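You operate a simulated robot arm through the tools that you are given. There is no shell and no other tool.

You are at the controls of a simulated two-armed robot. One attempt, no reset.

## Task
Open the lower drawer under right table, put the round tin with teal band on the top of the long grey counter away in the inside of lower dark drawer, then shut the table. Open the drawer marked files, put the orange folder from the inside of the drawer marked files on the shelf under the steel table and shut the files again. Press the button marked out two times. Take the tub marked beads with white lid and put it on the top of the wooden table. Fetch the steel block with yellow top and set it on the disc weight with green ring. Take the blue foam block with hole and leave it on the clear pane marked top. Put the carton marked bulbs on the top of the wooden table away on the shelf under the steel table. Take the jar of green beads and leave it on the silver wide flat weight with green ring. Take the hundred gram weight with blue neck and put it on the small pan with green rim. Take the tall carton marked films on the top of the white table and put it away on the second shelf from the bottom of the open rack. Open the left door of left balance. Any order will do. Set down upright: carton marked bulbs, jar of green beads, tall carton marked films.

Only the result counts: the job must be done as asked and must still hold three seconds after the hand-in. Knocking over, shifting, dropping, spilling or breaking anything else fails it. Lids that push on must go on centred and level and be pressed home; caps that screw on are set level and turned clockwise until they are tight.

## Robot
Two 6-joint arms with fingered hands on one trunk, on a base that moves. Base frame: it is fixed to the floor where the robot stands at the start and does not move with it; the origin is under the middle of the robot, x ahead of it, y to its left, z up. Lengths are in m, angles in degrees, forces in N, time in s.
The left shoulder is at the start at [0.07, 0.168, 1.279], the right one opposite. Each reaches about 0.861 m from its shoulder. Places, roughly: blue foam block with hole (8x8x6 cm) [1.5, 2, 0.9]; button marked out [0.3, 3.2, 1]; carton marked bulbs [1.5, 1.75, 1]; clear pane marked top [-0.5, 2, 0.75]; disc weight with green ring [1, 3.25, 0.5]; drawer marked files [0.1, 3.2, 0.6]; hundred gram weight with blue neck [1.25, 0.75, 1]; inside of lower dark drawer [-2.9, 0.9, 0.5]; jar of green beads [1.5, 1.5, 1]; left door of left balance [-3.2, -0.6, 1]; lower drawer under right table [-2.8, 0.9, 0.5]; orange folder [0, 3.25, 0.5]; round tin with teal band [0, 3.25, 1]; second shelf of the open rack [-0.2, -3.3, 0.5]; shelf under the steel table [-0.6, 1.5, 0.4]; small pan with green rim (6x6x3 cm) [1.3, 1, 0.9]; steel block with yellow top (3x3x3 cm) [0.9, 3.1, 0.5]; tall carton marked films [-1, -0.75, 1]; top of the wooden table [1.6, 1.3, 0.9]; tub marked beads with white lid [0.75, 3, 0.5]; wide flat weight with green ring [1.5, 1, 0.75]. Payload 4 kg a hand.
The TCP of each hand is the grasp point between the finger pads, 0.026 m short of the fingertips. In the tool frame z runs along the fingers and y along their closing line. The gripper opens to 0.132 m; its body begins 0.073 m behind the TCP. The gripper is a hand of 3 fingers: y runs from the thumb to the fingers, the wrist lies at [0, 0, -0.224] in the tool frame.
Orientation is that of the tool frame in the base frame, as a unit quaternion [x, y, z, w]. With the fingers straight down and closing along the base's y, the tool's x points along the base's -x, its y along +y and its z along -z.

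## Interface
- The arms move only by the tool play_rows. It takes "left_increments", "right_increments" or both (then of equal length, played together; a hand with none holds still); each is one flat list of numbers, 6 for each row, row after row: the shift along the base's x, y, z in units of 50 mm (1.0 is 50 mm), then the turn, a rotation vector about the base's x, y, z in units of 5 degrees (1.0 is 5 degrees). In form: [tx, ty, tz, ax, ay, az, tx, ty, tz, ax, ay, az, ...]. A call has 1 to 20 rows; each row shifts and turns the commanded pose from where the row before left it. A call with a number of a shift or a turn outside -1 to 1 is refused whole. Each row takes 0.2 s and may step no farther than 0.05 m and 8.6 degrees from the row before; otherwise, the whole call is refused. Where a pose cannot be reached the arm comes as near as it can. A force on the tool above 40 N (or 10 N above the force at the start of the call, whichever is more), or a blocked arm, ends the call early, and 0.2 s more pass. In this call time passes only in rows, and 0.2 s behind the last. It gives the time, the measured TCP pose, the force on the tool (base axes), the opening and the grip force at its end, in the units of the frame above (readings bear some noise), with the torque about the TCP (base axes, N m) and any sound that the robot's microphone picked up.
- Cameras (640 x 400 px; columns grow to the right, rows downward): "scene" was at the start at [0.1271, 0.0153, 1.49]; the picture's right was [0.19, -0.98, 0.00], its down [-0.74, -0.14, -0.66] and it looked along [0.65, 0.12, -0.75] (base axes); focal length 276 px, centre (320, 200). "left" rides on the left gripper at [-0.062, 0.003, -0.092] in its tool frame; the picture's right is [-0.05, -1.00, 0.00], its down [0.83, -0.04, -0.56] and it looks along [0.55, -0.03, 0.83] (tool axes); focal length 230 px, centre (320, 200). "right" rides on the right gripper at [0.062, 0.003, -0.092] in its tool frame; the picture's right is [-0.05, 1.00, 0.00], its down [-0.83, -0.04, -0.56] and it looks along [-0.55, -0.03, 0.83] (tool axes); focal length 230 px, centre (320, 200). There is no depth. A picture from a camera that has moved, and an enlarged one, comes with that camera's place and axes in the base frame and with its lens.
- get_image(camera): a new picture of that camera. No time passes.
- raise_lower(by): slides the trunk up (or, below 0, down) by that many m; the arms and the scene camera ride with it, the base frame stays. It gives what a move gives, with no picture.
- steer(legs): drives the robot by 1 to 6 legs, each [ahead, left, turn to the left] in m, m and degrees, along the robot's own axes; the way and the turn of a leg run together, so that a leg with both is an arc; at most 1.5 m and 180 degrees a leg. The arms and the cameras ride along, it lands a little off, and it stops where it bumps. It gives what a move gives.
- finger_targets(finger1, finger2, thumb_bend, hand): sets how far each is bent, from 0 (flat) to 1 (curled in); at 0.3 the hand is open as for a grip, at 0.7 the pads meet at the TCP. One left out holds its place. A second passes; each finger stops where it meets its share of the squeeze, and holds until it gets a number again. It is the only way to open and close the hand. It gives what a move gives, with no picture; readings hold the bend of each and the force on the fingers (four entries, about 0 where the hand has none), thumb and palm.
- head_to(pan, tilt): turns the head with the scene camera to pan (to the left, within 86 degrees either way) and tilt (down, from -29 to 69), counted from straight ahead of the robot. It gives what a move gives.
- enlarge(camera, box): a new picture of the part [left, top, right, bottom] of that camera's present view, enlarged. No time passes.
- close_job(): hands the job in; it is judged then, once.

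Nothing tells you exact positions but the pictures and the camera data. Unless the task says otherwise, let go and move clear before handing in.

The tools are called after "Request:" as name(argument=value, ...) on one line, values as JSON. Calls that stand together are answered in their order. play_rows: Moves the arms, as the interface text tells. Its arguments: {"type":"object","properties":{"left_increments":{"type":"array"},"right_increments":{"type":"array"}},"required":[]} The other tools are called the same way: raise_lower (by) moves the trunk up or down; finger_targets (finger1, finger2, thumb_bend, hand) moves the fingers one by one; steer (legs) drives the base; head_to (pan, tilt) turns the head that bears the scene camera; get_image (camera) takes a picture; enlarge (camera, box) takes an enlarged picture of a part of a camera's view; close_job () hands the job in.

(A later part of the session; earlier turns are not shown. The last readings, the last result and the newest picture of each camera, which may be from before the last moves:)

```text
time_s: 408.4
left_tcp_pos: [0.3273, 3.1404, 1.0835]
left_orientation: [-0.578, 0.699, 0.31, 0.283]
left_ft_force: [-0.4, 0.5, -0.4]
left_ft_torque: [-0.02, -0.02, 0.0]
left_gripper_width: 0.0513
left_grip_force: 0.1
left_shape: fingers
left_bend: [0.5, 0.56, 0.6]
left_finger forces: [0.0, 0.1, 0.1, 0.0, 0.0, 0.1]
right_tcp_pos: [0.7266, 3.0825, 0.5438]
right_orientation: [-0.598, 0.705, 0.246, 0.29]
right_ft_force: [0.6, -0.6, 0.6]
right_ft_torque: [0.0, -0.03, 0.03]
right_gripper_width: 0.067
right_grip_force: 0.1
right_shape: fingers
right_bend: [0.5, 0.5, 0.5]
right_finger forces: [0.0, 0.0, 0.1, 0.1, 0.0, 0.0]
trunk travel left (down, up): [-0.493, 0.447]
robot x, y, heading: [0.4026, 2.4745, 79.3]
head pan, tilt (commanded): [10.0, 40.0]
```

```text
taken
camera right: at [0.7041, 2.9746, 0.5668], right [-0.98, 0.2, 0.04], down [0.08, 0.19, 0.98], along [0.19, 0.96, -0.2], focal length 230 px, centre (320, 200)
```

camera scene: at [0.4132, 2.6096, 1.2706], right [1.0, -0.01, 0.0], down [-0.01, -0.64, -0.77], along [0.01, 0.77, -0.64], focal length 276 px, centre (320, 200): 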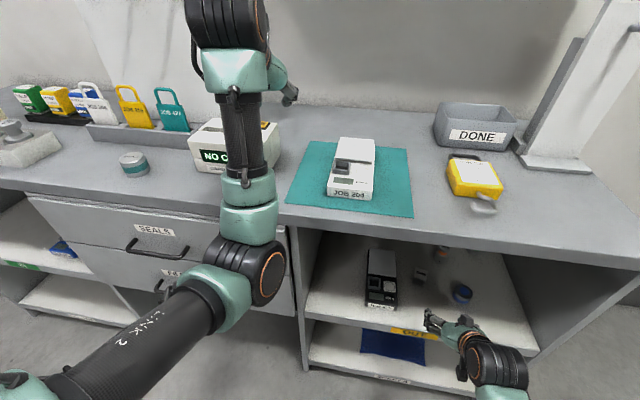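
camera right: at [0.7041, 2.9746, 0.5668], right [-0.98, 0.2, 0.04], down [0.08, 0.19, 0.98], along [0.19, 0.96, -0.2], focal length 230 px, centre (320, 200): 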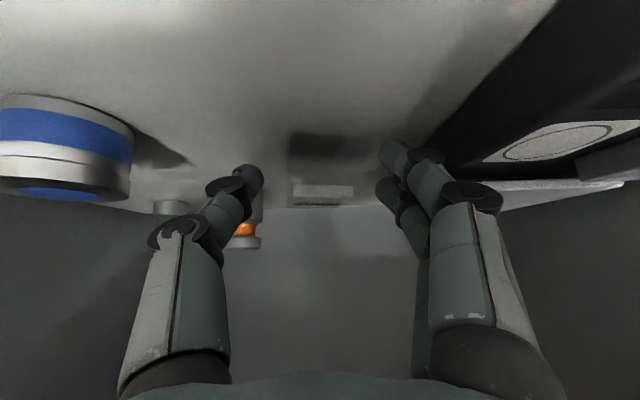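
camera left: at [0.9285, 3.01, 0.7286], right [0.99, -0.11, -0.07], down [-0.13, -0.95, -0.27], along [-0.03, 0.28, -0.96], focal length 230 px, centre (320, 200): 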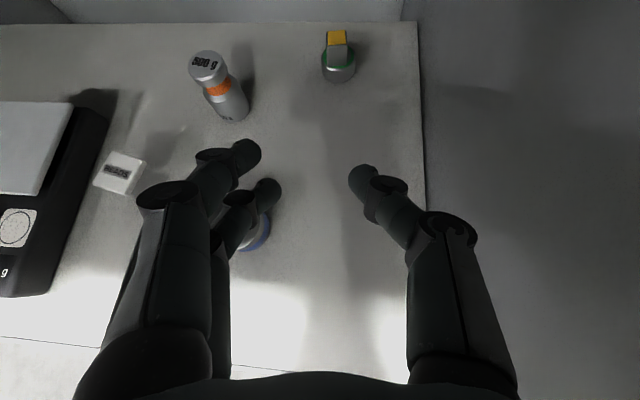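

Positioned. Lowering 5 mm and closing.

Request:
play_rows(right_increments=[0.01, 0.08, -0.1, 0, 0, 0])

Request:
finger_targets(hand="right", finger1=0.66, finger2=0.66, thumb_bend=0.66)

Request:
get_image(camera="right")

```text
time_s: 408.8
left_tcp_pos: [0.3263, 3.1396, 1.0827]
left_orientation: [-0.578, 0.7, 0.31, 0.283]
left_ft_force: [-0.1, 0.6, 0.0]
left_ft_torque: [0.02, -0.06, 0.05]
left_gripper_width: 0.0513
left_grip_force: 0.1
left_shape: fingers
left_bend: [0.5, 0.56, 0.6]
left_finger forces: [0.1, 0.0, 0.1, 0.1, 0.0, 0.0]
right_tcp_pos: [0.7263, 3.0866, 0.5399]
right_orientation: [-0.598, 0.706, 0.245, 0.289]
right_ft_force: [-0.3, -0.6, -0.2]
right_ft_torque: [0.03, -0.03, 0.02]
right_gripper_width: 0.0672
right_grip_force: 0.1
right_shape: fingers
right_bend: [0.5, 0.5, 0.5]
right_finger forces: [0.1, 0.1, 0.0, 0.1, 0.0, 0.0]
trunk travel left (down, up): [-0.493, 0.447]
robot x, y, heading: [0.4001, 2.4755, 79.4]
head pan, tilt (commanded): [10.0, 40.0]
```

```text
time_s: 409.8
left_tcp_pos: [0.3268, 3.1393, 1.0823]
left_orientation: [-0.578, 0.699, 0.311, 0.283]
left_ft_force: [0.2, -1.4, 0.1]
left_ft_torque: [-0.02, -0.02, 0.01]
left_gripper_width: 0.0508
left_grip_force: 0.0
left_shape: fingers
left_bend: [0.5, 0.56, 0.6]
left_finger forces: [0.1, 0.1, 0.0, 0.0, 0.1, 0.0]
right_tcp_pos: [0.7259, 3.0861, 0.5409]
right_orientation: [-0.598, 0.706, 0.245, 0.29]
right_ft_force: [0.4, 0.1, 1.3]
right_ft_torque: [-0.01, 0.0, -0.02]
right_gripper_width: 0.0248
right_grip_force: 5.3
right_shape: fingers
right_bend: [0.66, 0.6, 0.63]
right_finger forces: [0.0, 5.6, 0.0, 0.1, 5.8, 0.0]
trunk travel left (down, up): [-0.493, 0.447]
robot x, y, heading: [0.4022, 2.4745, 79.4]
head pan, tilt (commanded): [10.0, 40.0]
```

```text
taken
camera right: at [0.7043, 2.9785, 0.5623], right [-0.98, 0.2, 0.04], down [0.08, 0.19, 0.98], along [0.19, 0.96, -0.2], focal length 230 px, centre (320, 200)
```

right: 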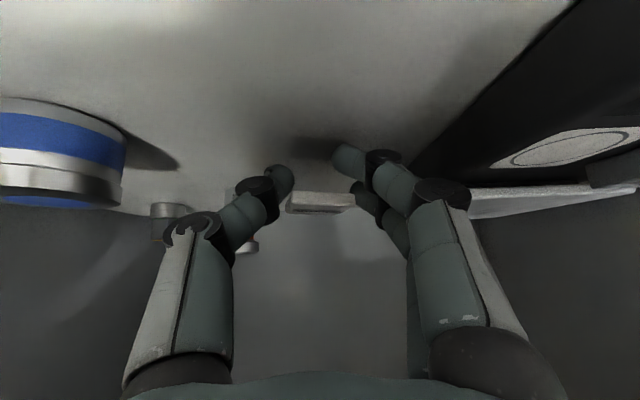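

Only the far finger caught it. Reopening, moving 12 mm further forward and closing again for a three-point grip.

Request:
finger_targets(hand="right", finger1=0.5, finger2=0.5, thumb_bend=0.5)

Request:
play_rows(right_increments=[0.04, 0.25, 0, 0, 0, 0])

Request:
finger_targets(hand="right", finger1=0.66, finger2=0.66, thumb_bend=0.66)

Request:
get_image(camera="right")

```text
time_s: 410.8
left_tcp_pos: [0.3254, 3.1394, 1.0819]
left_orientation: [-0.579, 0.699, 0.311, 0.283]
left_ft_force: [0.0, -0.3, 0.1]
left_ft_torque: [-0.02, 0.0, -0.01]
left_gripper_width: 0.0513
left_grip_force: 0.1
left_shape: fingers
left_bend: [0.5, 0.56, 0.6]
left_finger forces: [0.0, 0.0, 0.0, 0.0, 0.1, 0.1]
right_tcp_pos: [0.726, 3.0855, 0.5407]
right_orientation: [-0.599, 0.706, 0.245, 0.289]
right_ft_force: [-0.3, 0.2, -0.3]
right_ft_torque: [0.01, -0.02, 0.01]
right_gripper_width: 0.0672
right_grip_force: 0.0
right_shape: fingers
right_bend: [0.5, 0.5, 0.5]
right_finger forces: [0.0, 0.0, 0.0, 0.0, 0.0, 0.1]
trunk travel left (down, up): [-0.493, 0.447]
robot x, y, heading: [0.4007, 2.4757, 79.3]
head pan, tilt (commanded): [10.0, 40.0]
```

```text
time_s: 411.2
left_tcp_pos: [0.3274, 3.1396, 1.0822]
left_orientation: [-0.578, 0.7, 0.31, 0.283]
left_ft_force: [-0.8, -0.3, 0.5]
left_ft_torque: [-0.01, -0.02, 0.0]
left_gripper_width: 0.051
left_grip_force: 0.1
left_shape: fingers
left_bend: [0.5, 0.56, 0.6]
left_finger forces: [0.0, 0.1, 0.0, 0.0, 0.1, 0.0]
right_tcp_pos: [0.7289, 3.0983, 0.54]
right_orientation: [-0.598, 0.706, 0.245, 0.289]
right_ft_force: [0.1, -0.6, -0.1]
right_ft_torque: [0.01, -0.01, 0.01]
right_gripper_width: 0.0672
right_grip_force: 0.0
right_shape: fingers
right_bend: [0.5, 0.5, 0.5]
right_finger forces: [0.1, 0.0, 0.1, 0.0, 0.0, 0.0]
trunk travel left (down, up): [-0.493, 0.447]
robot x, y, heading: [0.4044, 2.4713, 79.1]
head pan, tilt (commanded): [10.0, 40.0]
```

```text
time_s: 412.2
left_tcp_pos: [0.3272, 3.1397, 1.0839]
left_orientation: [-0.577, 0.7, 0.31, 0.284]
left_ft_force: [-0.4, 0.4, -0.7]
left_ft_torque: [-0.01, -0.01, -0.02]
left_gripper_width: 0.0509
left_grip_force: 0.0
left_shape: fingers
left_bend: [0.5, 0.56, 0.6]
left_finger forces: [0.0, 0.0, 0.0, 0.0, 0.0, 0.1]
right_tcp_pos: [0.7287, 3.0972, 0.54]
right_orientation: [-0.598, 0.706, 0.245, 0.29]
right_ft_force: [0.1, 0.7, 0.4]
right_ft_torque: [0.02, 0.0, 0.03]
right_gripper_width: 0.0365
right_grip_force: 8.0
right_shape: fingers
right_bend: [0.6, 0.61, 0.62]
right_finger forces: [4.5, 3.7, 0.1, 0.0, 8.2, 0.1]
trunk travel left (down, up): [-0.493, 0.447]
robot x, y, heading: [0.4033, 2.4765, 79.2]
head pan, tilt (commanded): [10.0, 40.0]
```

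```text
taken
camera right: at [0.7067, 2.9908, 0.5622], right [-0.98, 0.2, 0.04], down [0.08, 0.19, 0.98], along [0.19, 0.96, -0.2], focal length 230 px, centre (320, 200)
```

right: 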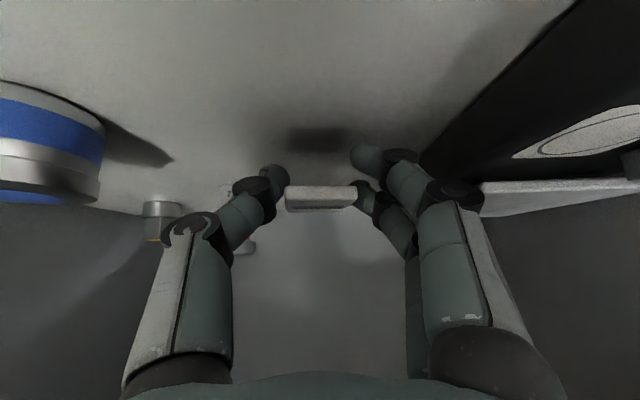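

Three-point grip on the tub. Lifting a little and drawing it straight out of the shelf.

Request:
play_rows(right_increments=[0, 0, 0.25, 0, 0, 0, 0, -0.1, 0.4, 0, 0, 0, -0.05, -0.9, 0.1, 0, 0, 0, -0.05, -0.9, 0, 0, 0, 0, 0, -0.9, 0, 0, 0, 0])

Request:
get_image(camera="right")

Request:
steer(legs=[[-0.3, 0, 0]])

Request:
get_image(camera="scene")

```text
time_s: 413.4
left_tcp_pos: [0.3265, 3.1388, 1.0841]
left_orientation: [-0.578, 0.699, 0.31, 0.284]
left_ft_force: [-0.6, 0.5, 0.9]
left_ft_torque: [0.01, -0.05, -0.03]
left_gripper_width: 0.051
left_grip_force: 0.0
left_shape: fingers
left_bend: [0.5, 0.56, 0.6]
left_finger forces: [0.0, 0.0, 0.0, 0.1, 0.0, 0.0]
right_tcp_pos: [0.7225, 2.9565, 0.5783]
right_orientation: [-0.599, 0.705, 0.247, 0.29]
right_ft_force: [-0.4, 0.1, -0.5]
right_ft_torque: [-0.01, 0.04, -0.03]
right_gripper_width: 0.0362
right_grip_force: 7.8
right_shape: fingers
right_bend: [0.6, 0.61, 0.62]
right_finger forces: [4.5, 3.7, 0.0, 0.0, 8.2, 0.1]
trunk travel left (down, up): [-0.493, 0.447]
robot x, y, heading: [0.3975, 2.4752, 79.2]
head pan, tilt (commanded): [10.0, 40.0]
```

```text
taken
camera right: at [0.7015, 2.8495, 0.5998], right [-0.98, 0.2, 0.04], down [0.07, 0.19, 0.98], along [0.19, 0.96, -0.2], focal length 230 px, centre (320, 200)
```

right: 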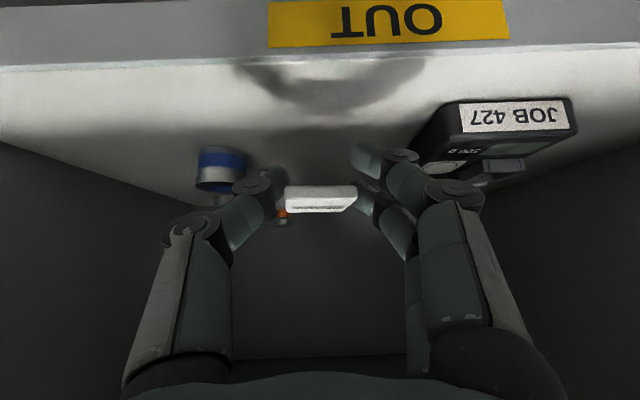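

```text
time_s: 415.5
left_tcp_pos: [0.2708, 2.8393, 1.0832]
left_orientation: [-0.577, 0.7, 0.311, 0.284]
left_ft_force: [-0.5, 0.0, 0.3]
left_ft_torque: [-0.02, -0.01, 0.0]
left_gripper_width: 0.0511
left_grip_force: 0.1
left_shape: fingers
left_bend: [0.5, 0.56, 0.6]
left_finger forces: [0.1, 0.0, 0.0, 0.1, 0.0, 0.0]
right_tcp_pos: [0.6681, 2.6563, 0.5786]
right_orientation: [-0.598, 0.706, 0.245, 0.289]
right_ft_force: [0.3, 0.1, 0.0]
right_ft_torque: [-0.04, -0.01, 0.02]
right_gripper_width: 0.0365
right_grip_force: 7.7
right_shape: fingers
right_bend: [0.6, 0.61, 0.62]
right_finger forces: [4.5, 3.6, 0.0, 0.1, 8.2, 0.1]
trunk travel left (down, up): [-0.493, 0.447]
robot x, y, heading: [0.3434, 2.1738, 79.4]
head pan, tilt (commanded): [10.0, 40.0]
```

```text
taken
camera scene: at [0.3558, 2.308, 1.2708], right [1.0, -0.02, 0.0], down [-0.01, -0.64, -0.77], along [0.01, 0.77, -0.64], focal length 276 px, centre (320, 200)
```

scene: 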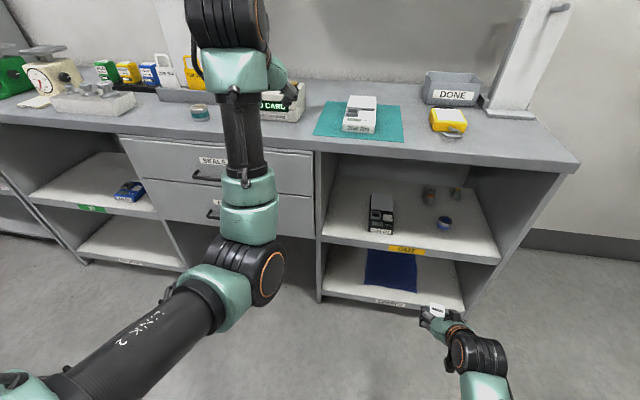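

Tub secured. Raising the trunk and turning to the wooden table; the spot where the blue foam stood is free.

Request:
raise_lower(by=0.4)

Request:
steer(legs=[[0, 0, -90]])

Request:
steer(legs=[[0.5, 0.22, 0]])

Request:
head_to(pan=-20, tilt=50)

Request:
get_image(camera="scene")

Request:
get_image(camera="right")

```text
time_s: 419.3
left_tcp_pos: [0.2718, 2.8392, 1.483]
left_orientation: [-0.577, 0.701, 0.309, 0.283]
left_ft_force: [0.2, 0.7, -0.1]
left_ft_torque: [0.01, -0.04, -0.02]
left_gripper_width: 0.051
left_grip_force: 0.0
left_shape: fingers
left_bend: [0.5, 0.56, 0.6]
left_finger forces: [0.1, 0.0, 0.1, 0.0, 0.1, 0.0]
right_tcp_pos: [0.6676, 2.6569, 0.977]
right_orientation: [-0.598, 0.706, 0.245, 0.289]
right_ft_force: [-0.5, 0.3, 0.1]
right_ft_torque: [-0.02, -0.01, 0.0]
right_gripper_width: 0.0362
right_grip_force: 8.1
right_shape: fingers
right_bend: [0.6, 0.61, 0.62]
right_finger forces: [4.6, 3.7, 0.1, 0.0, 8.2, 0.0]
trunk travel left (down, up): [-0.893, 0.047]
robot x, y, heading: [0.3441, 2.1741, 79.3]
head pan, tilt (commanded): [10.0, 40.0]
```

```text
time_s: 423.4
left_tcp_pos: [1.0073, 2.2733, 1.4827]
left_orientation: [0.07, 0.905, 0.026, 0.42]
left_ft_force: [-0.7, 0.0, -0.3]
left_ft_torque: [-0.03, 0.03, 0.03]
left_gripper_width: 0.0513
left_grip_force: 0.1
left_shape: fingers
left_bend: [0.5, 0.56, 0.6]
left_finger forces: [0.1, 0.0, 0.0, 0.0, 0.0, 0.1]
right_tcp_pos: [0.8397, 1.8707, 0.9775]
right_orientation: [0.058, 0.923, -0.023, 0.379]
right_ft_force: [0.1, 0.1, 0.6]
right_ft_torque: [0.03, 0.0, -0.04]
right_gripper_width: 0.0363
right_grip_force: 8.3
right_shape: fingers
right_bend: [0.6, 0.61, 0.62]
right_finger forces: [4.4, 3.7, 0.0, 0.0, 8.0, 0.0]
trunk travel left (down, up): [-0.893, 0.047]
robot x, y, heading: [0.3432, 2.1741, -8.7]
head pan, tilt (commanded): [10.0, 40.0]
```

```text
time_s: 426.6
left_tcp_pos: [1.5391, 2.4106, 1.4845]
left_orientation: [0.072, 0.905, 0.025, 0.419]
left_ft_force: [-0.4, -0.5, 0.0]
left_ft_torque: [-0.01, 0.01, 0.0]
left_gripper_width: 0.0508
left_grip_force: 0.0
left_shape: fingers
left_bend: [0.5, 0.56, 0.6]
left_finger forces: [0.0, 0.0, 0.1, 0.1, 0.0, 0.1]
right_tcp_pos: [1.3715, 2.009, 0.9777]
right_orientation: [0.061, 0.923, -0.024, 0.379]
right_ft_force: [0.0, 0.2, -1.0]
right_ft_torque: [0.02, -0.01, 0.02]
right_gripper_width: 0.0363
right_grip_force: 8.2
right_shape: fingers
right_bend: [0.6, 0.61, 0.62]
right_finger forces: [4.4, 3.8, 0.0, 0.1, 8.1, 0.0]
trunk travel left (down, up): [-0.893, 0.047]
robot x, y, heading: [0.8795, 2.3117, -8.9]
head pan, tilt (commanded): [10.0, 40.0]
```

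```text
time_s: 427.6
left_tcp_pos: [1.5416, 2.4109, 1.4829]
left_orientation: [0.071, 0.905, 0.026, 0.419]
left_ft_force: [1.1, 0.3, 0.1]
left_ft_torque: [0.0, 0.05, -0.01]
left_gripper_width: 0.0508
left_grip_force: 0.1
left_shape: fingers
left_bend: [0.5, 0.56, 0.6]
left_finger forces: [0.0, 0.0, 0.0, 0.0, 0.1, 0.0]
right_tcp_pos: [1.3733, 2.009, 0.9772]
right_orientation: [0.06, 0.923, -0.025, 0.379]
right_ft_force: [-0.4, 0.9, -0.6]
right_ft_torque: [-0.01, 0.01, 0.02]
right_gripper_width: 0.0364
right_grip_force: 8.0
right_shape: fingers
right_bend: [0.6, 0.61, 0.62]
right_finger forces: [4.4, 3.7, 0.0, 0.0, 8.1, 0.1]
trunk travel left (down, up): [-0.893, 0.047]
robot x, y, heading: [0.8769, 2.3148, -8.8]
head pan, tilt (commanded): [-20.0, 50.0]
```

```text
taken
camera scene: at [0.997, 2.27, 1.6565], right [-0.48, -0.88, 0.0], down [-0.67, 0.37, -0.64], along [0.56, -0.31, -0.77], focal length 276 px, centre (320, 200)
```

scene: 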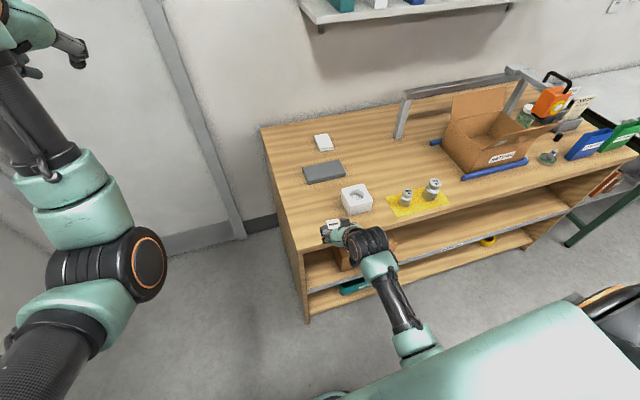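

```text
taken
camera right: at [1.2648, 2.0261, 0.9989], right [0.17, 0.99, 0.04], down [0.19, -0.07, 0.98], along [0.97, -0.16, -0.2], focal length 230 px, centre (320, 200)
```

right: 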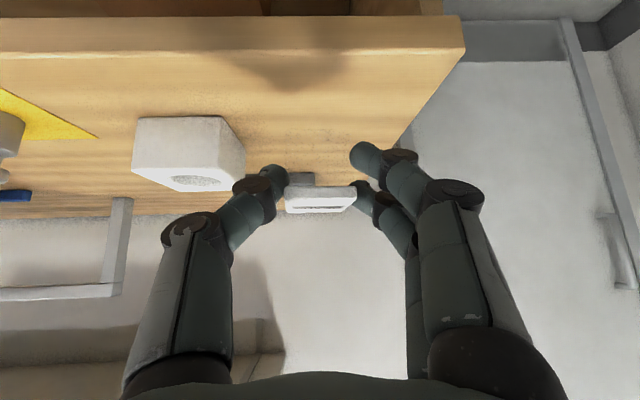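

The tub is over the table's left end. Moving 13 cm inward and lowering.

Request:
play_rows(right_increments=[0.85, -0.16, 0, 0, 0, 0, 0.85, -0.16, 0, 0, 0, 0, 0.85, -0.16, -0.3, 0, 0, 0, 0, 0, -0.8, 0, 0, 0])

Request:
get_image(camera="right")

Request:
enlarge(camera="scene", box=[250, 120, 450, 280])

```text
time_s: 428.6
left_tcp_pos: [1.542, 2.4103, 1.4833]
left_orientation: [0.072, 0.905, 0.026, 0.419]
left_ft_force: [-0.6, -1.0, -0.5]
left_ft_torque: [-0.04, -0.03, 0.02]
left_gripper_width: 0.0509
left_grip_force: 0.0
left_shape: fingers
left_bend: [0.5, 0.56, 0.6]
left_finger forces: [0.1, 0.1, 0.0, 0.0, 0.0, 0.0]
right_tcp_pos: [1.5009, 1.9858, 0.9244]
right_orientation: [0.06, 0.923, -0.024, 0.379]
right_ft_force: [-1.5, 1.0, -0.8]
right_ft_torque: [0.01, 0.06, 0.04]
right_gripper_width: 0.0365
right_grip_force: 8.2
right_shape: fingers
right_bend: [0.6, 0.61, 0.62]
right_finger forces: [4.4, 3.7, 0.1, 0.0, 8.1, 0.0]
trunk travel left (down, up): [-0.893, 0.047]
robot x, y, heading: [0.8757, 2.317, -9.0]
head pan, tilt (commanded): [-20.0, 50.0]
```

```text
taken
camera right: at [1.3928, 2.0025, 0.9454], right [0.17, 0.99, 0.04], down [0.19, -0.07, 0.98], along [0.97, -0.16, -0.2], focal length 230 px, centre (320, 200)
```

right: 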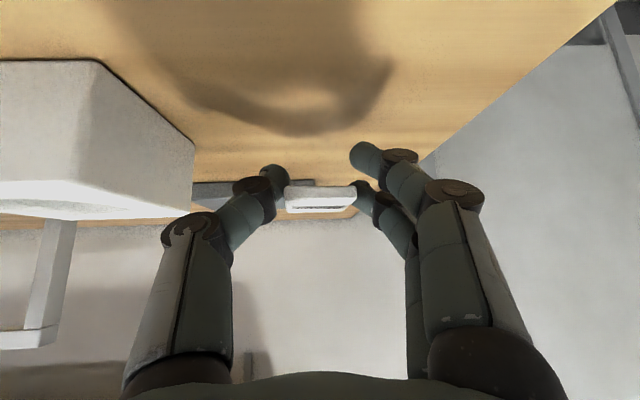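

```text
2.50 times, centred on (350, 200) of scene
camera zoom: at [0.9967, 2.2693, 1.6566], right [-0.48, -0.88, 0.0], down [-0.67, 0.37, -0.64], along [0.56, -0.31, -0.77], focal length 691 px, centre (245, 200)
```

zoom: 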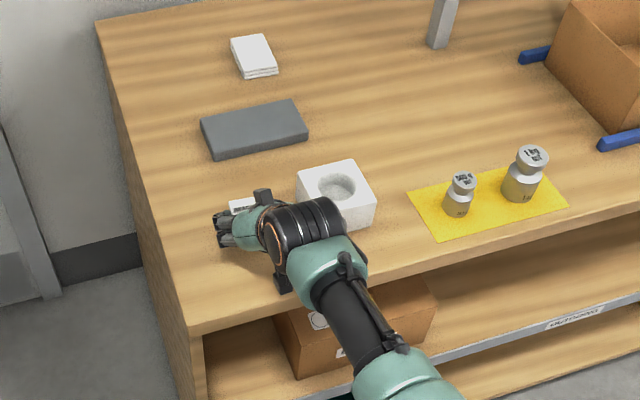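

Clear of the white foam. Lowering to the table.

Request:
play_rows(right_increments=[0, 0, -0.3, 0, 0, 0])

Request:
play_rows(right_increments=[0, 0, -0.1, 0, 0, 0])

```text
time_s: 429.0
left_tcp_pos: [1.5433, 2.4112, 1.4837]
left_orientation: [0.071, 0.904, 0.025, 0.42]
left_ft_force: [-0.1, -0.4, -0.3]
left_ft_torque: [0.02, -0.01, 0.02]
left_gripper_width: 0.0514
left_grip_force: 0.1
left_shape: fingers
left_bend: [0.5, 0.56, 0.6]
left_finger forces: [0.0, 0.0, 0.0, 0.0, 0.1, 0.1]
right_tcp_pos: [1.5007, 1.9852, 0.9073]
right_orientation: [0.06, 0.923, -0.024, 0.379]
right_ft_force: [-0.1, 0.5, -0.2]
right_ft_torque: [0.0, 0.01, -0.02]
right_gripper_width: 0.0362
right_grip_force: 7.9
right_shape: fingers
right_bend: [0.6, 0.61, 0.62]
right_finger forces: [4.4, 3.8, 0.0, 0.1, 8.0, 0.0]
trunk travel left (down, up): [-0.893, 0.047]
robot x, y, heading: [0.8795, 2.309, -8.9]
head pan, tilt (commanded): [-20.0, 50.0]
```

```text
time_s: 429.4
left_tcp_pos: [1.5414, 2.4119, 1.4823]
left_orientation: [0.071, 0.905, 0.026, 0.419]
left_ft_force: [-0.8, -0.7, -0.3]
left_ft_torque: [0.0, 0.0, 0.02]
left_gripper_width: 0.0512
left_grip_force: 0.0
left_shape: fingers
left_bend: [0.5, 0.56, 0.6]
left_finger forces: [0.0, 0.0, 0.0, 0.1, 0.0, 0.0]
right_tcp_pos: [1.5002, 1.9864, 0.9029]
right_orientation: [0.06, 0.923, -0.025, 0.379]
right_ft_force: [1.4, 0.3, -0.2]
right_ft_torque: [0.0, 0.03, 0.0]
right_gripper_width: 0.0362
right_grip_force: 8.5
right_shape: fingers
right_bend: [0.6, 0.61, 0.62]
right_finger forces: [4.4, 3.7, 0.1, 0.0, 8.1, 0.0]
trunk travel left (down, up): [-0.893, 0.047]
robot x, y, heading: [0.8804, 2.3143, -9.0]
head pan, tilt (commanded): [-20.0, 50.0]
```

Request:
play_rows(right_increments=[0, 0, -0.08, 0, 0, 0])

Request:
play_rows(right_increments=[0, 0, -0.06, 0, 0, 0])

```text
time_s: 429.8
left_tcp_pos: [1.5401, 2.4115, 1.4826]
left_orientation: [0.071, 0.904, 0.026, 0.421]
left_ft_force: [0.2, -0.2, 0.6]
left_ft_torque: [0.02, 0.03, 0.0]
left_gripper_width: 0.0511
left_grip_force: 0.0
left_shape: fingers
left_bend: [0.5, 0.56, 0.6]
left_finger forces: [0.0, 0.0, 0.0, 0.1, 0.1, 0.0]
right_tcp_pos: [1.5006, 1.9851, 0.8996]
right_orientation: [0.06, 0.923, -0.025, 0.38]
right_ft_force: [1.7, -1.1, 2.9]
right_ft_torque: [-0.01, -0.05, 0.01]
right_gripper_width: 0.0361
right_grip_force: 8.6
right_shape: fingers
right_bend: [0.61, 0.61, 0.62]
right_finger forces: [4.8, 3.7, 0.0, 0.1, 8.5, 0.0]
trunk travel left (down, up): [-0.893, 0.047]
robot x, y, heading: [0.8796, 2.3165, -8.9]
head pan, tilt (commanded): [-20.0, 50.0]
```

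```text
time_s: 430.2
left_tcp_pos: [1.5394, 2.4128, 1.4848]
left_orientation: [0.071, 0.904, 0.025, 0.421]
left_ft_force: [0.0, -0.2, 0.2]
left_ft_torque: [-0.02, -0.04, 0.0]
left_gripper_width: 0.0511
left_grip_force: 0.0
left_shape: fingers
left_bend: [0.5, 0.56, 0.6]
left_finger forces: [0.0, 0.0, 0.0, 0.1, 0.0, 0.1]
right_tcp_pos: [1.5005, 1.9849, 0.8992]
right_orientation: [0.06, 0.922, -0.026, 0.382]
right_ft_force: [1.1, -1.3, 9.7]
right_ft_torque: [-0.05, -0.14, 0.0]
right_gripper_width: 0.0363
right_grip_force: 9.5
right_shape: fingers
right_bend: [0.61, 0.62, 0.62]
right_finger forces: [4.8, 3.5, 0.0, 0.1, 9.5, 0.0]
trunk travel left (down, up): [-0.893, 0.047]
robot x, y, heading: [0.8819, 2.3139, -8.9]
head pan, tilt (commanded): [-20.0, 50.0]
```

Contact with the table. Releasing the tub and backing out.

Request:
finger_targets(hand="right", finger1=0.52, finger2=0.52, thumb_bend=0.54)

Request:
play_rows(right_increments=[-0.3, 0.05, 0.3, 0, 0, 0, -0.6, 0.1, 0.6, 0, 0, 0, -0.6, 0.1, 0.6, 0, 0, 0, -0.9, 0.15, 0.2, 0, 0, 0])

Request:
get_image(camera="right")

Request:
enlarge(camera="scene", box=[250, 120, 450, 280])

```text
time_s: 431.2
left_tcp_pos: [1.5416, 2.4118, 1.4834]
left_orientation: [0.071, 0.905, 0.026, 0.42]
left_ft_force: [0.2, 0.0, 0.4]
left_ft_torque: [-0.01, -0.01, -0.04]
left_gripper_width: 0.0511
left_grip_force: 0.1
left_shape: fingers
left_bend: [0.5, 0.56, 0.6]
left_finger forces: [0.1, 0.1, 0.1, 0.1, 0.0, 0.1]
right_tcp_pos: [1.5007, 1.9852, 0.8943]
right_orientation: [0.061, 0.923, -0.025, 0.379]
right_ft_force: [-0.7, -1.3, 1.8]
right_ft_torque: [0.03, 0.0, 0.01]
right_gripper_width: 0.0548
right_grip_force: 0.9
right_shape: fingers
right_bend: [0.54, 0.52, 0.54]
right_finger forces: [1.9, 0.0, 0.0, 0.1, 0.0, 0.0]
trunk travel left (down, up): [-0.893, 0.047]
robot x, y, heading: [0.8804, 2.3141, -8.9]
head pan, tilt (commanded): [-20.0, 50.0]
```

```text
time_s: 432.2
left_tcp_pos: [1.5388, 2.4119, 1.4839]
left_orientation: [0.07, 0.904, 0.025, 0.421]
left_ft_force: [-1.0, 0.1, -0.1]
left_ft_torque: [0.0, -0.04, 0.02]
left_gripper_width: 0.051
left_grip_force: 0.1
left_shape: fingers
left_bend: [0.5, 0.56, 0.6]
left_finger forces: [0.0, 0.1, 0.0, 0.0, 0.1, 0.0]
right_tcp_pos: [1.3766, 2.0058, 0.9817]
right_orientation: [0.06, 0.923, -0.024, 0.38]
right_ft_force: [-0.1, 0.8, 0.5]
right_ft_torque: [0.03, 0.0, 0.01]
right_gripper_width: 0.0571
right_grip_force: 0.0
right_shape: fingers
right_bend: [0.52, 0.52, 0.54]
right_finger forces: [0.0, 0.1, 0.0, 0.0, 0.1, 0.0]
trunk travel left (down, up): [-0.893, 0.047]
robot x, y, heading: [0.8825, 2.3134, -9.0]
head pan, tilt (commanded): [-20.0, 50.0]
```

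```text
taken
camera right: at [1.2693, 2.0223, 1.0037], right [0.17, 0.99, 0.04], down [0.19, -0.07, 0.98], along [0.97, -0.16, -0.2], focal length 230 px, centre (320, 200)
```

right: 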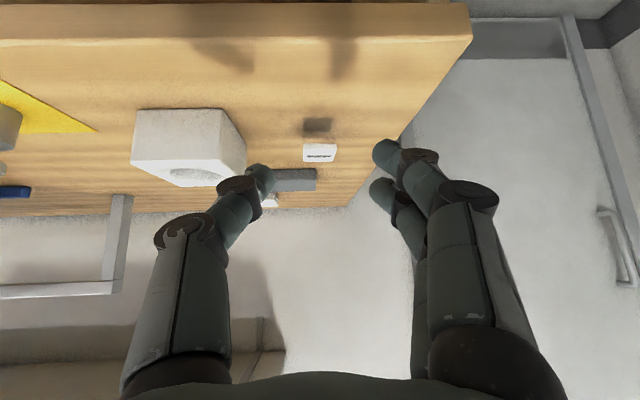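

```text
2.50 times, centred on (350, 200) of scene
camera zoom: at [0.9941, 2.2703, 1.6568], right [-0.48, -0.88, 0.0], down [-0.67, 0.37, -0.64], along [0.56, -0.31, -0.77], focal length 691 px, centre (245, 200)
```

zoom: 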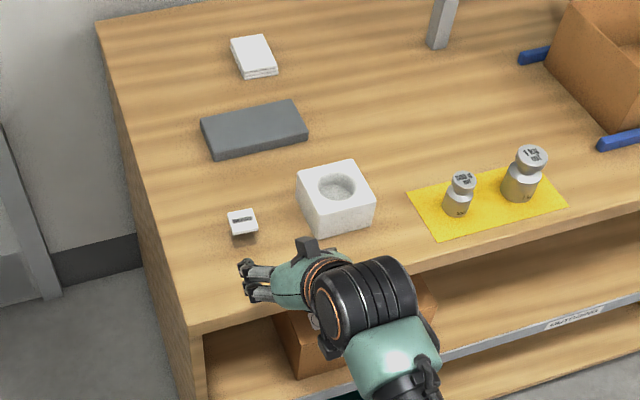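

The tub is on the wooden table. Back to the counter for the FILES drawer and the tin.

Request:
steer(legs=[[-0.15, 0, 0], [0, 0, 88], [0, 0.75, 0]])

Request:
head_to(pan=0, tilt=40)

Request:
get_image(camera="scene")

```text
time_s: 441.0
left_tcp_pos: [-0.0937, 3.1441, 1.4829]
left_orientation: [-0.578, 0.7, 0.31, 0.283]
left_ft_force: [0.4, -0.7, -0.1]
left_ft_torque: [-0.02, -0.01, 0.02]
left_gripper_width: 0.0512
left_grip_force: 0.2
left_shape: fingers
left_bend: [0.5, 0.56, 0.6]
left_finger forces: [0.0, 0.1, 0.0, 0.1, 0.1, 0.1]
right_tcp_pos: [0.3068, 2.9689, 0.9809]
right_orientation: [-0.599, 0.705, 0.246, 0.289]
right_ft_force: [0.0, -0.2, 0.0]
right_ft_torque: [0.0, 0.02, 0.02]
right_gripper_width: 0.0572
right_grip_force: 0.1
right_shape: fingers
right_bend: [0.52, 0.52, 0.54]
right_finger forces: [0.0, 0.0, 0.1, 0.0, 0.0, 0.0]
trunk travel left (down, up): [-0.893, 0.047]
robot x, y, heading: [-0.0206, 2.4811, 79.3]
head pan, tilt (commanded): [-20.0, 50.0]
```

```text
time_s: 441.9
left_tcp_pos: [-0.0962, 3.1445, 1.4821]
left_orientation: [-0.578, 0.7, 0.31, 0.283]
left_ft_force: [0.3, 0.0, -0.2]
left_ft_torque: [0.0, 0.01, -0.05]
left_gripper_width: 0.0507
left_grip_force: 0.1
left_shape: fingers
left_bend: [0.5, 0.56, 0.6]
left_finger forces: [0.1, 0.0, 0.0, 0.1, 0.1, 0.0]
right_tcp_pos: [0.3052, 2.9692, 0.9808]
right_orientation: [-0.599, 0.705, 0.245, 0.29]
right_ft_force: [0.3, -0.5, 0.0]
right_ft_torque: [-0.02, 0.01, -0.03]
right_gripper_width: 0.057
right_grip_force: 0.2
right_shape: fingers
right_bend: [0.52, 0.52, 0.54]
right_finger forces: [0.1, 0.1, 0.1, 0.1, 0.1, 0.0]
trunk travel left (down, up): [-0.893, 0.047]
robot x, y, heading: [-0.0195, 2.4788, 79.0]
head pan, tilt (commanded): [0.0, 40.0]
```

```text
taken
camera scene: at [0.0054, 2.6125, 1.6707], right [0.98, -0.19, 0.0], down [-0.12, -0.63, -0.77], along [0.14, 0.75, -0.64], focal length 276 px, centre (320, 200)
```

scene: 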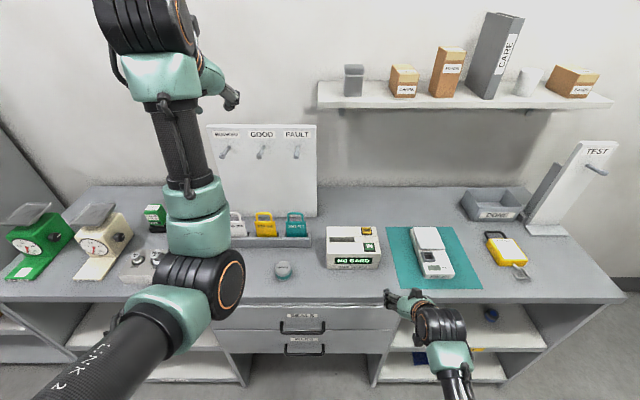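

I see both handles; FILES is the lower one, near (0.02, 3.045, 0.578). I'll make the right hand vertical and turn it so it can pinch the bar front-to-back, and draw the left hand back.

Request:
play_rows(right_increments=[0, -0.3, 0.2, -0.978, 0.161, 0, 0, -0.3, 0.2, -0.978, 0.161, 0, 0, 0, 0, -0.978, 0.161, 0, 0, 0, 0, -0.978, 0.161, 0, 0, 0, 0, -0.978, 0.161, 0, 0, 0, 0, -0.978, 0.161, 0, 0, 0, 0, -0.978, 0.161, 0, 0, 0, 0, -0.978, 0.161, 0, 0, 0, 0, -0.978, 0.161, 0], left_increments=[-0.18, -0.93, 0, 0, 0, 0, -0.18, -0.93, 0, 0, 0, 0, -0.18, -0.93, 0, 0, 0, 0, 0, 0, 0, 0, 0, 0, 0, 0, 0, 0, 0, 0, 0, 0, 0, 0, 0, 0, 0, 0, 0, 0, 0, 0, 0, 0, 0, 0, 0, 0, 0, 0, 0, 0, 0, 0])

Request:
play_rows(right_increments=[0, 0, 0, 0, 0, 1, 0, 0, 0, 0, 0, 1, 0, 0, 0, 0, 0, 1, 0, 0, 0, 0, 0, 1, 0, 0, 0, 0, 0, 1, 0, 0, 0, 0, 0, 1, 0, 0, 0, 0, 0, 1, 0, 0, 0, 0, 0, 1, 0, 0, 0, 0, 0, 1, 0, 0, 0, 0, 0, 1, 0, 0, 0, 0, 0, 1, 0, 0, 0, 0, 0, 1, 0, 0, 0, 0, 0, 1, 0, 0, 0, 0, 0, 1, 0, 0, 0, 0, 0, 1])

Request:
get_image(camera="scene")

```text
time_s: 443.9
left_tcp_pos: [-0.101, 3.091, 1.4377]
left_orientation: [-0.581, 0.694, 0.322, 0.278]
left_ft_force: [-0.2, 0.5, 0.3]
left_ft_torque: [0.01, -0.02, 0.0]
left_gripper_width: 0.0507
left_grip_force: 0.1
left_shape: fingers
left_bend: [0.5, 0.56, 0.6]
left_finger forces: [0.0, 0.1, 0.1, 0.0, 0.0, 0.0]
left hand out of reach, approached as far as the arm can: row 1, 2, 3
right_tcp_pos: [0.3051, 2.9391, 1.0004]
right_orientation: [-0.647, 0.762, 0.0, -0.002]
right_ft_force: [0.3, 0.3, 1.1]
right_ft_torque: [-0.05, 0.01, 0.01]
right_gripper_width: 0.0571
right_grip_force: 0.0
right_shape: fingers
right_bend: [0.52, 0.52, 0.54]
right_finger forces: [0.0, 0.1, 0.0, 0.0, 0.1, 0.0]
trunk travel left (down, up): [-0.893, 0.047]
robot x, y, heading: [-0.0246, 2.4799, 79.2]
head pan, tilt (commanded): [0.0, 40.0]
```

```text
time_s: 447.1
left_tcp_pos: [-0.1022, 3.0905, 1.4369]
left_orientation: [-0.581, 0.694, 0.322, 0.277]
left_ft_force: [-0.9, 0.3, 0.8]
left_ft_torque: [-0.01, -0.01, -0.01]
left_gripper_width: 0.0507
left_grip_force: 0.0
left_shape: fingers
left_bend: [0.5, 0.56, 0.6]
left_finger forces: [0.0, 0.1, 0.0, 0.0, 0.0, 0.0]
right_tcp_pos: [0.3069, 2.9381, 1.0013]
right_orientation: [0.978, -0.211, 0.0, 0.001]
right_ft_force: [0.7, 0.8, -0.2]
right_ft_torque: [0.02, -0.04, 0.02]
right_gripper_width: 0.057
right_grip_force: 0.2
right_shape: fingers
right_bend: [0.52, 0.52, 0.54]
right_finger forces: [0.1, 0.1, 0.0, 0.0, 0.0, 0.0]
trunk travel left (down, up): [-0.893, 0.047]
robot x, y, heading: [-0.018, 2.477, 79.2]
head pan, tilt (commanded): [0.0, 40.0]
```

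```text
taken
camera scene: at [0.0058, 2.6125, 1.6707], right [0.98, -0.19, 0.0], down [-0.12, -0.63, -0.77], along [0.14, 0.75, -0.64], focal length 276 px, centre (320, 200)
```

scene: 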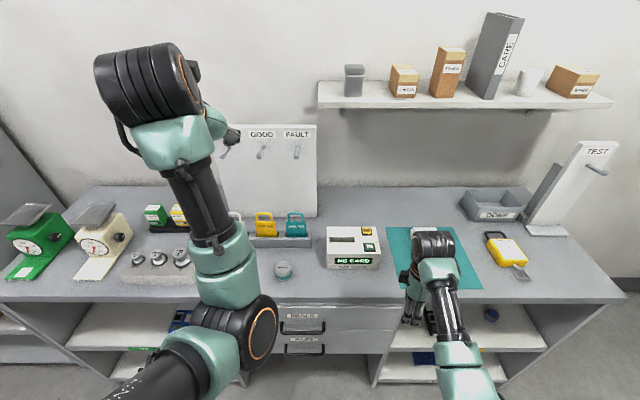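

The right hand is vertical with the thumb to the far side. Shifting left and back a little, then lowering to handle height.

Request:
steer(legs=[[-0.13, 0.27, 0]])

Request:
raise_lower(by=-0.4)

Request:
head_to(pan=-25, tilt=35)

Request:
get_image(camera="scene")

Request:
get_image(camera="right")

```text
time_s: 449.1
left_tcp_pos: [-0.3925, 3.0137, 1.4358]
left_orientation: [-0.584, 0.692, 0.324, 0.275]
left_ft_force: [0.2, 0.9, -0.5]
left_ft_torque: [0.01, 0.0, -0.01]
left_gripper_width: 0.0511
left_grip_force: 0.0
left_shape: fingers
left_bend: [0.5, 0.56, 0.6]
left_finger forces: [0.1, 0.0, 0.1, 0.1, 0.0, 0.0]
right_tcp_pos: [0.0157, 2.8641, 0.9986]
right_orientation: [0.978, -0.207, -0.002, 0.001]
right_ft_force: [0.2, -0.4, 0.0]
right_ft_torque: [-0.04, -0.03, -0.02]
right_gripper_width: 0.0568
right_grip_force: 0.1
right_shape: fingers
right_bend: [0.52, 0.52, 0.54]
right_finger forces: [0.0, 0.1, 0.0, 0.0, 0.1, 0.0]
trunk travel left (down, up): [-0.893, 0.047]
robot x, y, heading: [-0.3137, 2.4043, 79.3]
head pan, tilt (commanded): [0.0, 40.0]
```

```text
time_s: 452.9
left_tcp_pos: [-0.3973, 3.0131, 1.0372]
left_orientation: [-0.585, 0.69, 0.326, 0.274]
left_ft_force: [0.0, -0.7, -0.1]
left_ft_torque: [0.0, -0.01, -0.01]
left_gripper_width: 0.0511
left_grip_force: 0.1
left_shape: fingers
left_bend: [0.5, 0.56, 0.6]
left_finger forces: [0.0, 0.0, 0.0, 0.0, 0.0, 0.0]
right_tcp_pos: [0.0129, 2.8645, 0.6003]
right_orientation: [0.978, -0.208, 0.0, 0.001]
right_ft_force: [-0.4, -0.4, 0.1]
right_ft_torque: [-0.02, 0.0, 0.01]
right_gripper_width: 0.0573
right_grip_force: 0.1
right_shape: fingers
right_bend: [0.52, 0.52, 0.54]
right_finger forces: [0.0, 0.0, 0.1, 0.0, 0.0, 0.0]
trunk travel left (down, up): [-0.493, 0.447]
robot x, y, heading: [-0.3133, 2.403, 79.6]
head pan, tilt (commanded): [0.0, 40.0]
```

```text
time_s: 453.8
left_tcp_pos: [-0.3967, 3.0134, 1.0365]
left_orientation: [-0.584, 0.691, 0.325, 0.274]
left_ft_force: [-0.2, -0.2, -0.8]
left_ft_torque: [-0.02, 0.0, 0.01]
left_gripper_width: 0.0509
left_grip_force: 0.1
left_shape: fingers
left_bend: [0.5, 0.56, 0.6]
left_finger forces: [0.0, 0.0, 0.0, 0.1, 0.0, 0.0]
right_tcp_pos: [0.0142, 2.8641, 0.6002]
right_orientation: [0.978, -0.207, 0.0, 0.001]
right_ft_force: [-0.3, 0.5, -0.2]
right_ft_torque: [0.02, 0.01, 0.01]
right_gripper_width: 0.057
right_grip_force: 0.0
right_shape: fingers
right_bend: [0.52, 0.52, 0.54]
right_finger forces: [0.1, 0.0, 0.0, 0.1, 0.1, 0.0]
trunk travel left (down, up): [-0.493, 0.447]
robot x, y, heading: [-0.3073, 2.4047, 79.7]
head pan, tilt (commanded): [-25.0, 35.0]
```

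```text
taken
camera scene: at [-0.2489, 2.5244, 1.2783], right [0.82, -0.58, 0.0], down [-0.33, -0.47, -0.82], along [0.47, 0.67, -0.57], focal length 276 px, centre (320, 200)
```

scene: 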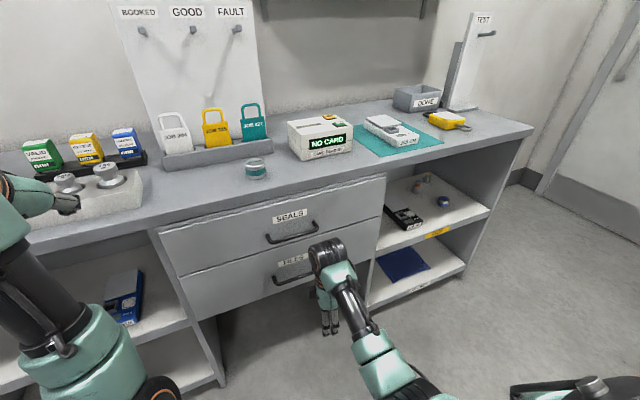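

```text
taken
camera right: at [0.0677, 2.8361, 0.6922], right [-0.45, -0.89, 0.0], down [-0.74, 0.38, 0.55], along [-0.49, 0.25, -0.83], focal length 230 px, centre (320, 200)
```

right: 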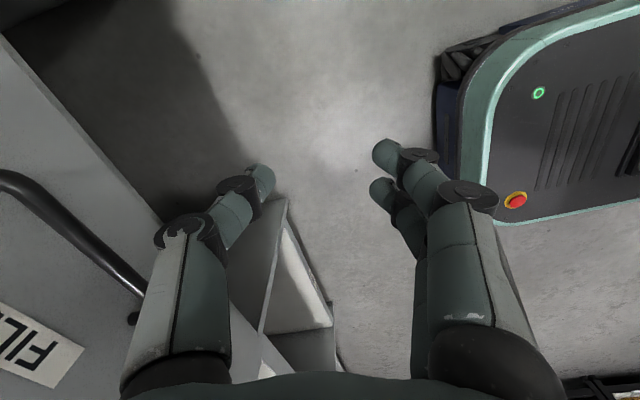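

The SEALS handle above blocks a top-down grip, so I'll come from the front with the thumb above and fingers below the bar: tilting the hand forward 65°.

Request:
play_rows(right_increments=[0, 0, 0, 0.984, -0.179, 0, 0, 0, 0, 0.984, -0.179, 0, 0, 0, 0, 0.984, -0.179, 0, 0, 0, 0, 0.984, -0.179, 0, 0, 0, 0, 0.984, -0.179, 0, 0, 0, 0, 0.984, -0.179, 0, 0, 0, 0, 0.984, -0.179, 0, 0, 0, 0, 0.984, -0.179, 0, 0, 0, 0, 0.984, -0.179, 0, 0, 0, 0, 0.984, -0.179, 0, 0, 0, 0, 0.984, -0.179, 0, 0, 0, 0, 0.984, -0.179, 0, 0, 0, 0, 0.984, -0.179, 0])

Request:
get_image(camera="right")

Request:
get_image(camera="scene")

```text
time_s: 456.6
left_tcp_pos: [-0.3963, 3.0141, 1.0355]
left_orientation: [-0.584, 0.691, 0.325, 0.274]
left_ft_force: [-0.3, -0.5, 0.4]
left_ft_torque: [-0.01, 0.0, 0.01]
left_gripper_width: 0.0511
left_grip_force: 0.0
left_shape: fingers
left_bend: [0.5, 0.56, 0.6]
left_finger forces: [0.0, 0.0, 0.0, 0.0, 0.0, 0.0]
right_tcp_pos: [0.015, 2.864, 0.6021]
right_orientation: [0.825, -0.175, -0.015, -0.538]
right_ft_force: [-0.2, 0.2, 0.3]
right_ft_torque: [0.0, 0.0, 0.01]
right_gripper_width: 0.0575
right_grip_force: 0.1
right_shape: fingers
right_bend: [0.52, 0.52, 0.54]
right_finger forces: [0.0, 0.1, 0.0, 0.0, 0.1, 0.0]
trunk travel left (down, up): [-0.493, 0.447]
robot x, y, heading: [-0.3052, 2.4021, 79.3]
head pan, tilt (commanded): [-25.0, 35.0]
```

```text
taken
camera right: at [0.0543, 2.7638, 0.6231], right [-0.35, -0.35, -0.87], down [-0.86, -0.25, 0.45], along [-0.38, 0.9, -0.21], focal length 230 px, centre (320, 200)
```

right: 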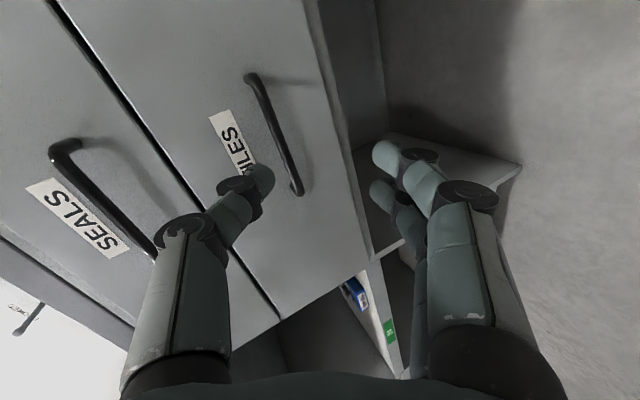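

```text
taken
camera scene: at [-0.2488, 2.5242, 1.2783], right [0.81, -0.58, 0.0], down [-0.33, -0.47, -0.82], along [0.47, 0.67, -0.57], focal length 276 px, centre (320, 200)
```

scene: 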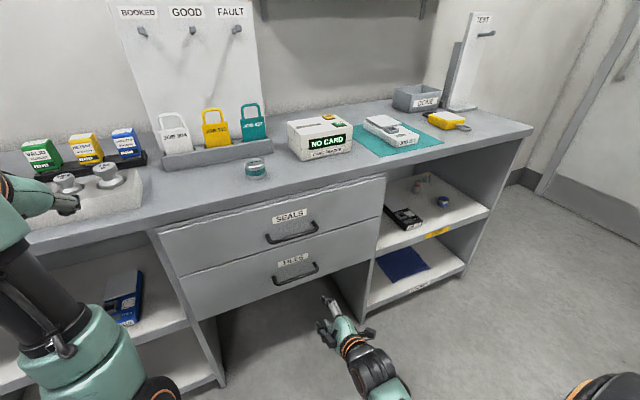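

The FILES bar is right ahead between thumb and fingers, at about (0.031, 3.045, 0.577). Moving the hand onto it.

Request:
play_rows(right_increments=[0.07, 0.85, -0.1, 0, 0, 0, 0.07, 0.85, -0.1, 0, 0, 0, 0.07, 0.85, -0.1, 0, 0, 0])

Request:
get_image(camera="right")

```text
time_s: 457.4
left_tcp_pos: [-0.3964, 3.0141, 1.0363]
left_orientation: [-0.584, 0.692, 0.324, 0.274]
left_ft_force: [0.3, 1.2, 0.0]
left_ft_torque: [-0.01, -0.02, 0.0]
left_gripper_width: 0.051
left_grip_force: 0.0
left_shape: fingers
left_bend: [0.5, 0.56, 0.6]
left_finger forces: [0.1, 0.1, 0.0, 0.1, 0.1, 0.0]
right_tcp_pos: [0.0227, 2.9926, 0.584]
right_orientation: [0.825, -0.176, -0.016, -0.537]
right_ft_force: [-0.3, -0.3, -0.8]
right_ft_torque: [-0.03, 0.0, 0.01]
right_gripper_width: 0.0576
right_grip_force: 0.1
right_shape: fingers
right_bend: [0.52, 0.52, 0.54]
right_finger forces: [0.1, 0.1, 0.1, 0.0, 0.0, 0.0]
trunk travel left (down, up): [-0.493, 0.447]
robot x, y, heading: [-0.3083, 2.4002, 79.5]
head pan, tilt (commanded): [-25.0, 35.0]
```

```text
taken
camera right: at [0.0633, 2.8908, 0.6067], right [-0.36, -0.35, -0.87], down [-0.86, -0.25, 0.45], along [-0.38, 0.9, -0.21], focal length 230 px, centre (320, 200)
```

right: 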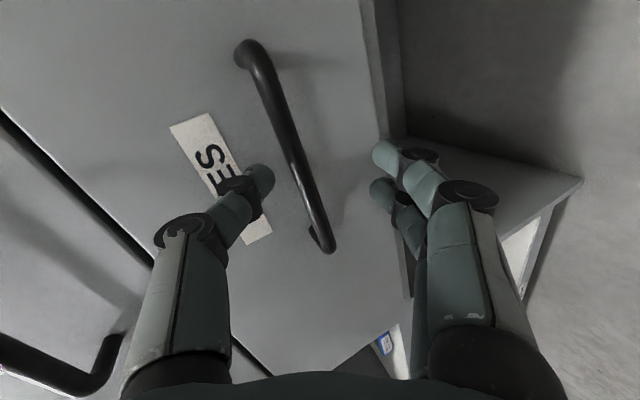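

Bar is centred between thumb and fingers. Last 4 cm forward, then closing on it.

Request:
play_rows(right_increments=[0.06, 0.85, -0.1, 0, 0, 0])

Request:
finger_targets(hand="right", finger1=0.75, finger2=0.75, thumb_bend=0.75)

Request:
get_image(camera="right")

```text
time_s: 457.8
left_tcp_pos: [-0.3969, 3.0086, 1.0392]
left_orientation: [-0.584, 0.691, 0.326, 0.277]
left_ft_force: [0.0, 1.1, 0.7]
left_ft_torque: [0.01, 0.01, -0.02]
left_gripper_width: 0.0513
left_grip_force: 0.1
left_shape: fingers
left_bend: [0.5, 0.56, 0.6]
left_finger forces: [0.0, 0.1, 0.1, 0.0, 0.0, 0.0]
right_tcp_pos: [0.0266, 3.0303, 0.5788]
right_orientation: [0.826, -0.177, -0.015, -0.535]
right_ft_force: [-2.1, -24.4, 3.5]
right_ft_torque: [0.21, -0.02, -0.04]
right_gripper_width: 0.0396
right_grip_force: 12.5
right_shape: fingers
right_bend: [0.52, 0.52, 0.63]
right_finger forces: [0.0, 0.1, 0.0, 0.0, 24.4, 0.0]
trunk travel left (down, up): [-0.493, 0.447]
robot x, y, heading: [-0.3097, 2.3997, 79.3]
head pan, tilt (commanded): [-25.0, 35.0]
```

```text
time_s: 458.8
left_tcp_pos: [-0.3962, 3.0138, 1.0365]
left_orientation: [-0.584, 0.691, 0.325, 0.274]
left_ft_force: [0.5, -0.5, 0.3]
left_ft_torque: [0.01, -0.02, 0.0]
left_gripper_width: 0.0511
left_grip_force: 0.2
left_shape: fingers
left_bend: [0.5, 0.56, 0.6]
left_finger forces: [0.0, 0.0, 0.0, 0.1, 0.0, 0.1]
right_tcp_pos: [0.0259, 3.0353, 0.58]
right_orientation: [0.825, -0.176, -0.016, -0.536]
right_ft_force: [-1.0, -0.8, 1.0]
right_ft_torque: [0.0, 0.0, -0.02]
right_gripper_width: 0.0
right_grip_force: 0.1
right_shape: fingers
right_bend: [0.73, 0.73, 0.75]
right_finger forces: [0.0, 0.0, 0.0, 0.0, 0.0, 0.0]
trunk travel left (down, up): [-0.493, 0.447]
robot x, y, heading: [-0.3078, 2.4041, 79.7]
head pan, tilt (commanded): [-25.0, 35.0]
```

```text
taken
camera right: at [0.0668, 2.9344, 0.6024], right [-0.35, -0.35, -0.87], down [-0.86, -0.25, 0.45], along [-0.38, 0.9, -0.21], focal length 230 px, centre (320, 200)
```

right: 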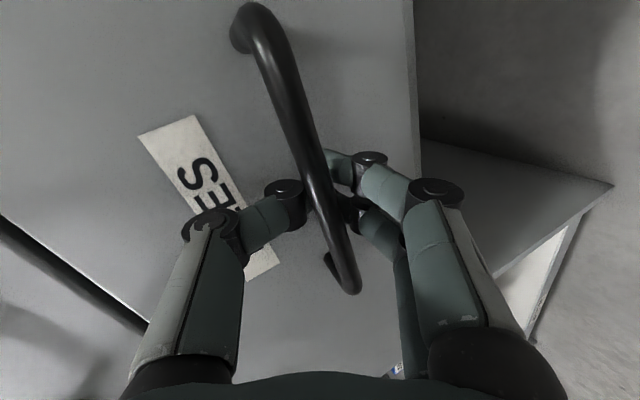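

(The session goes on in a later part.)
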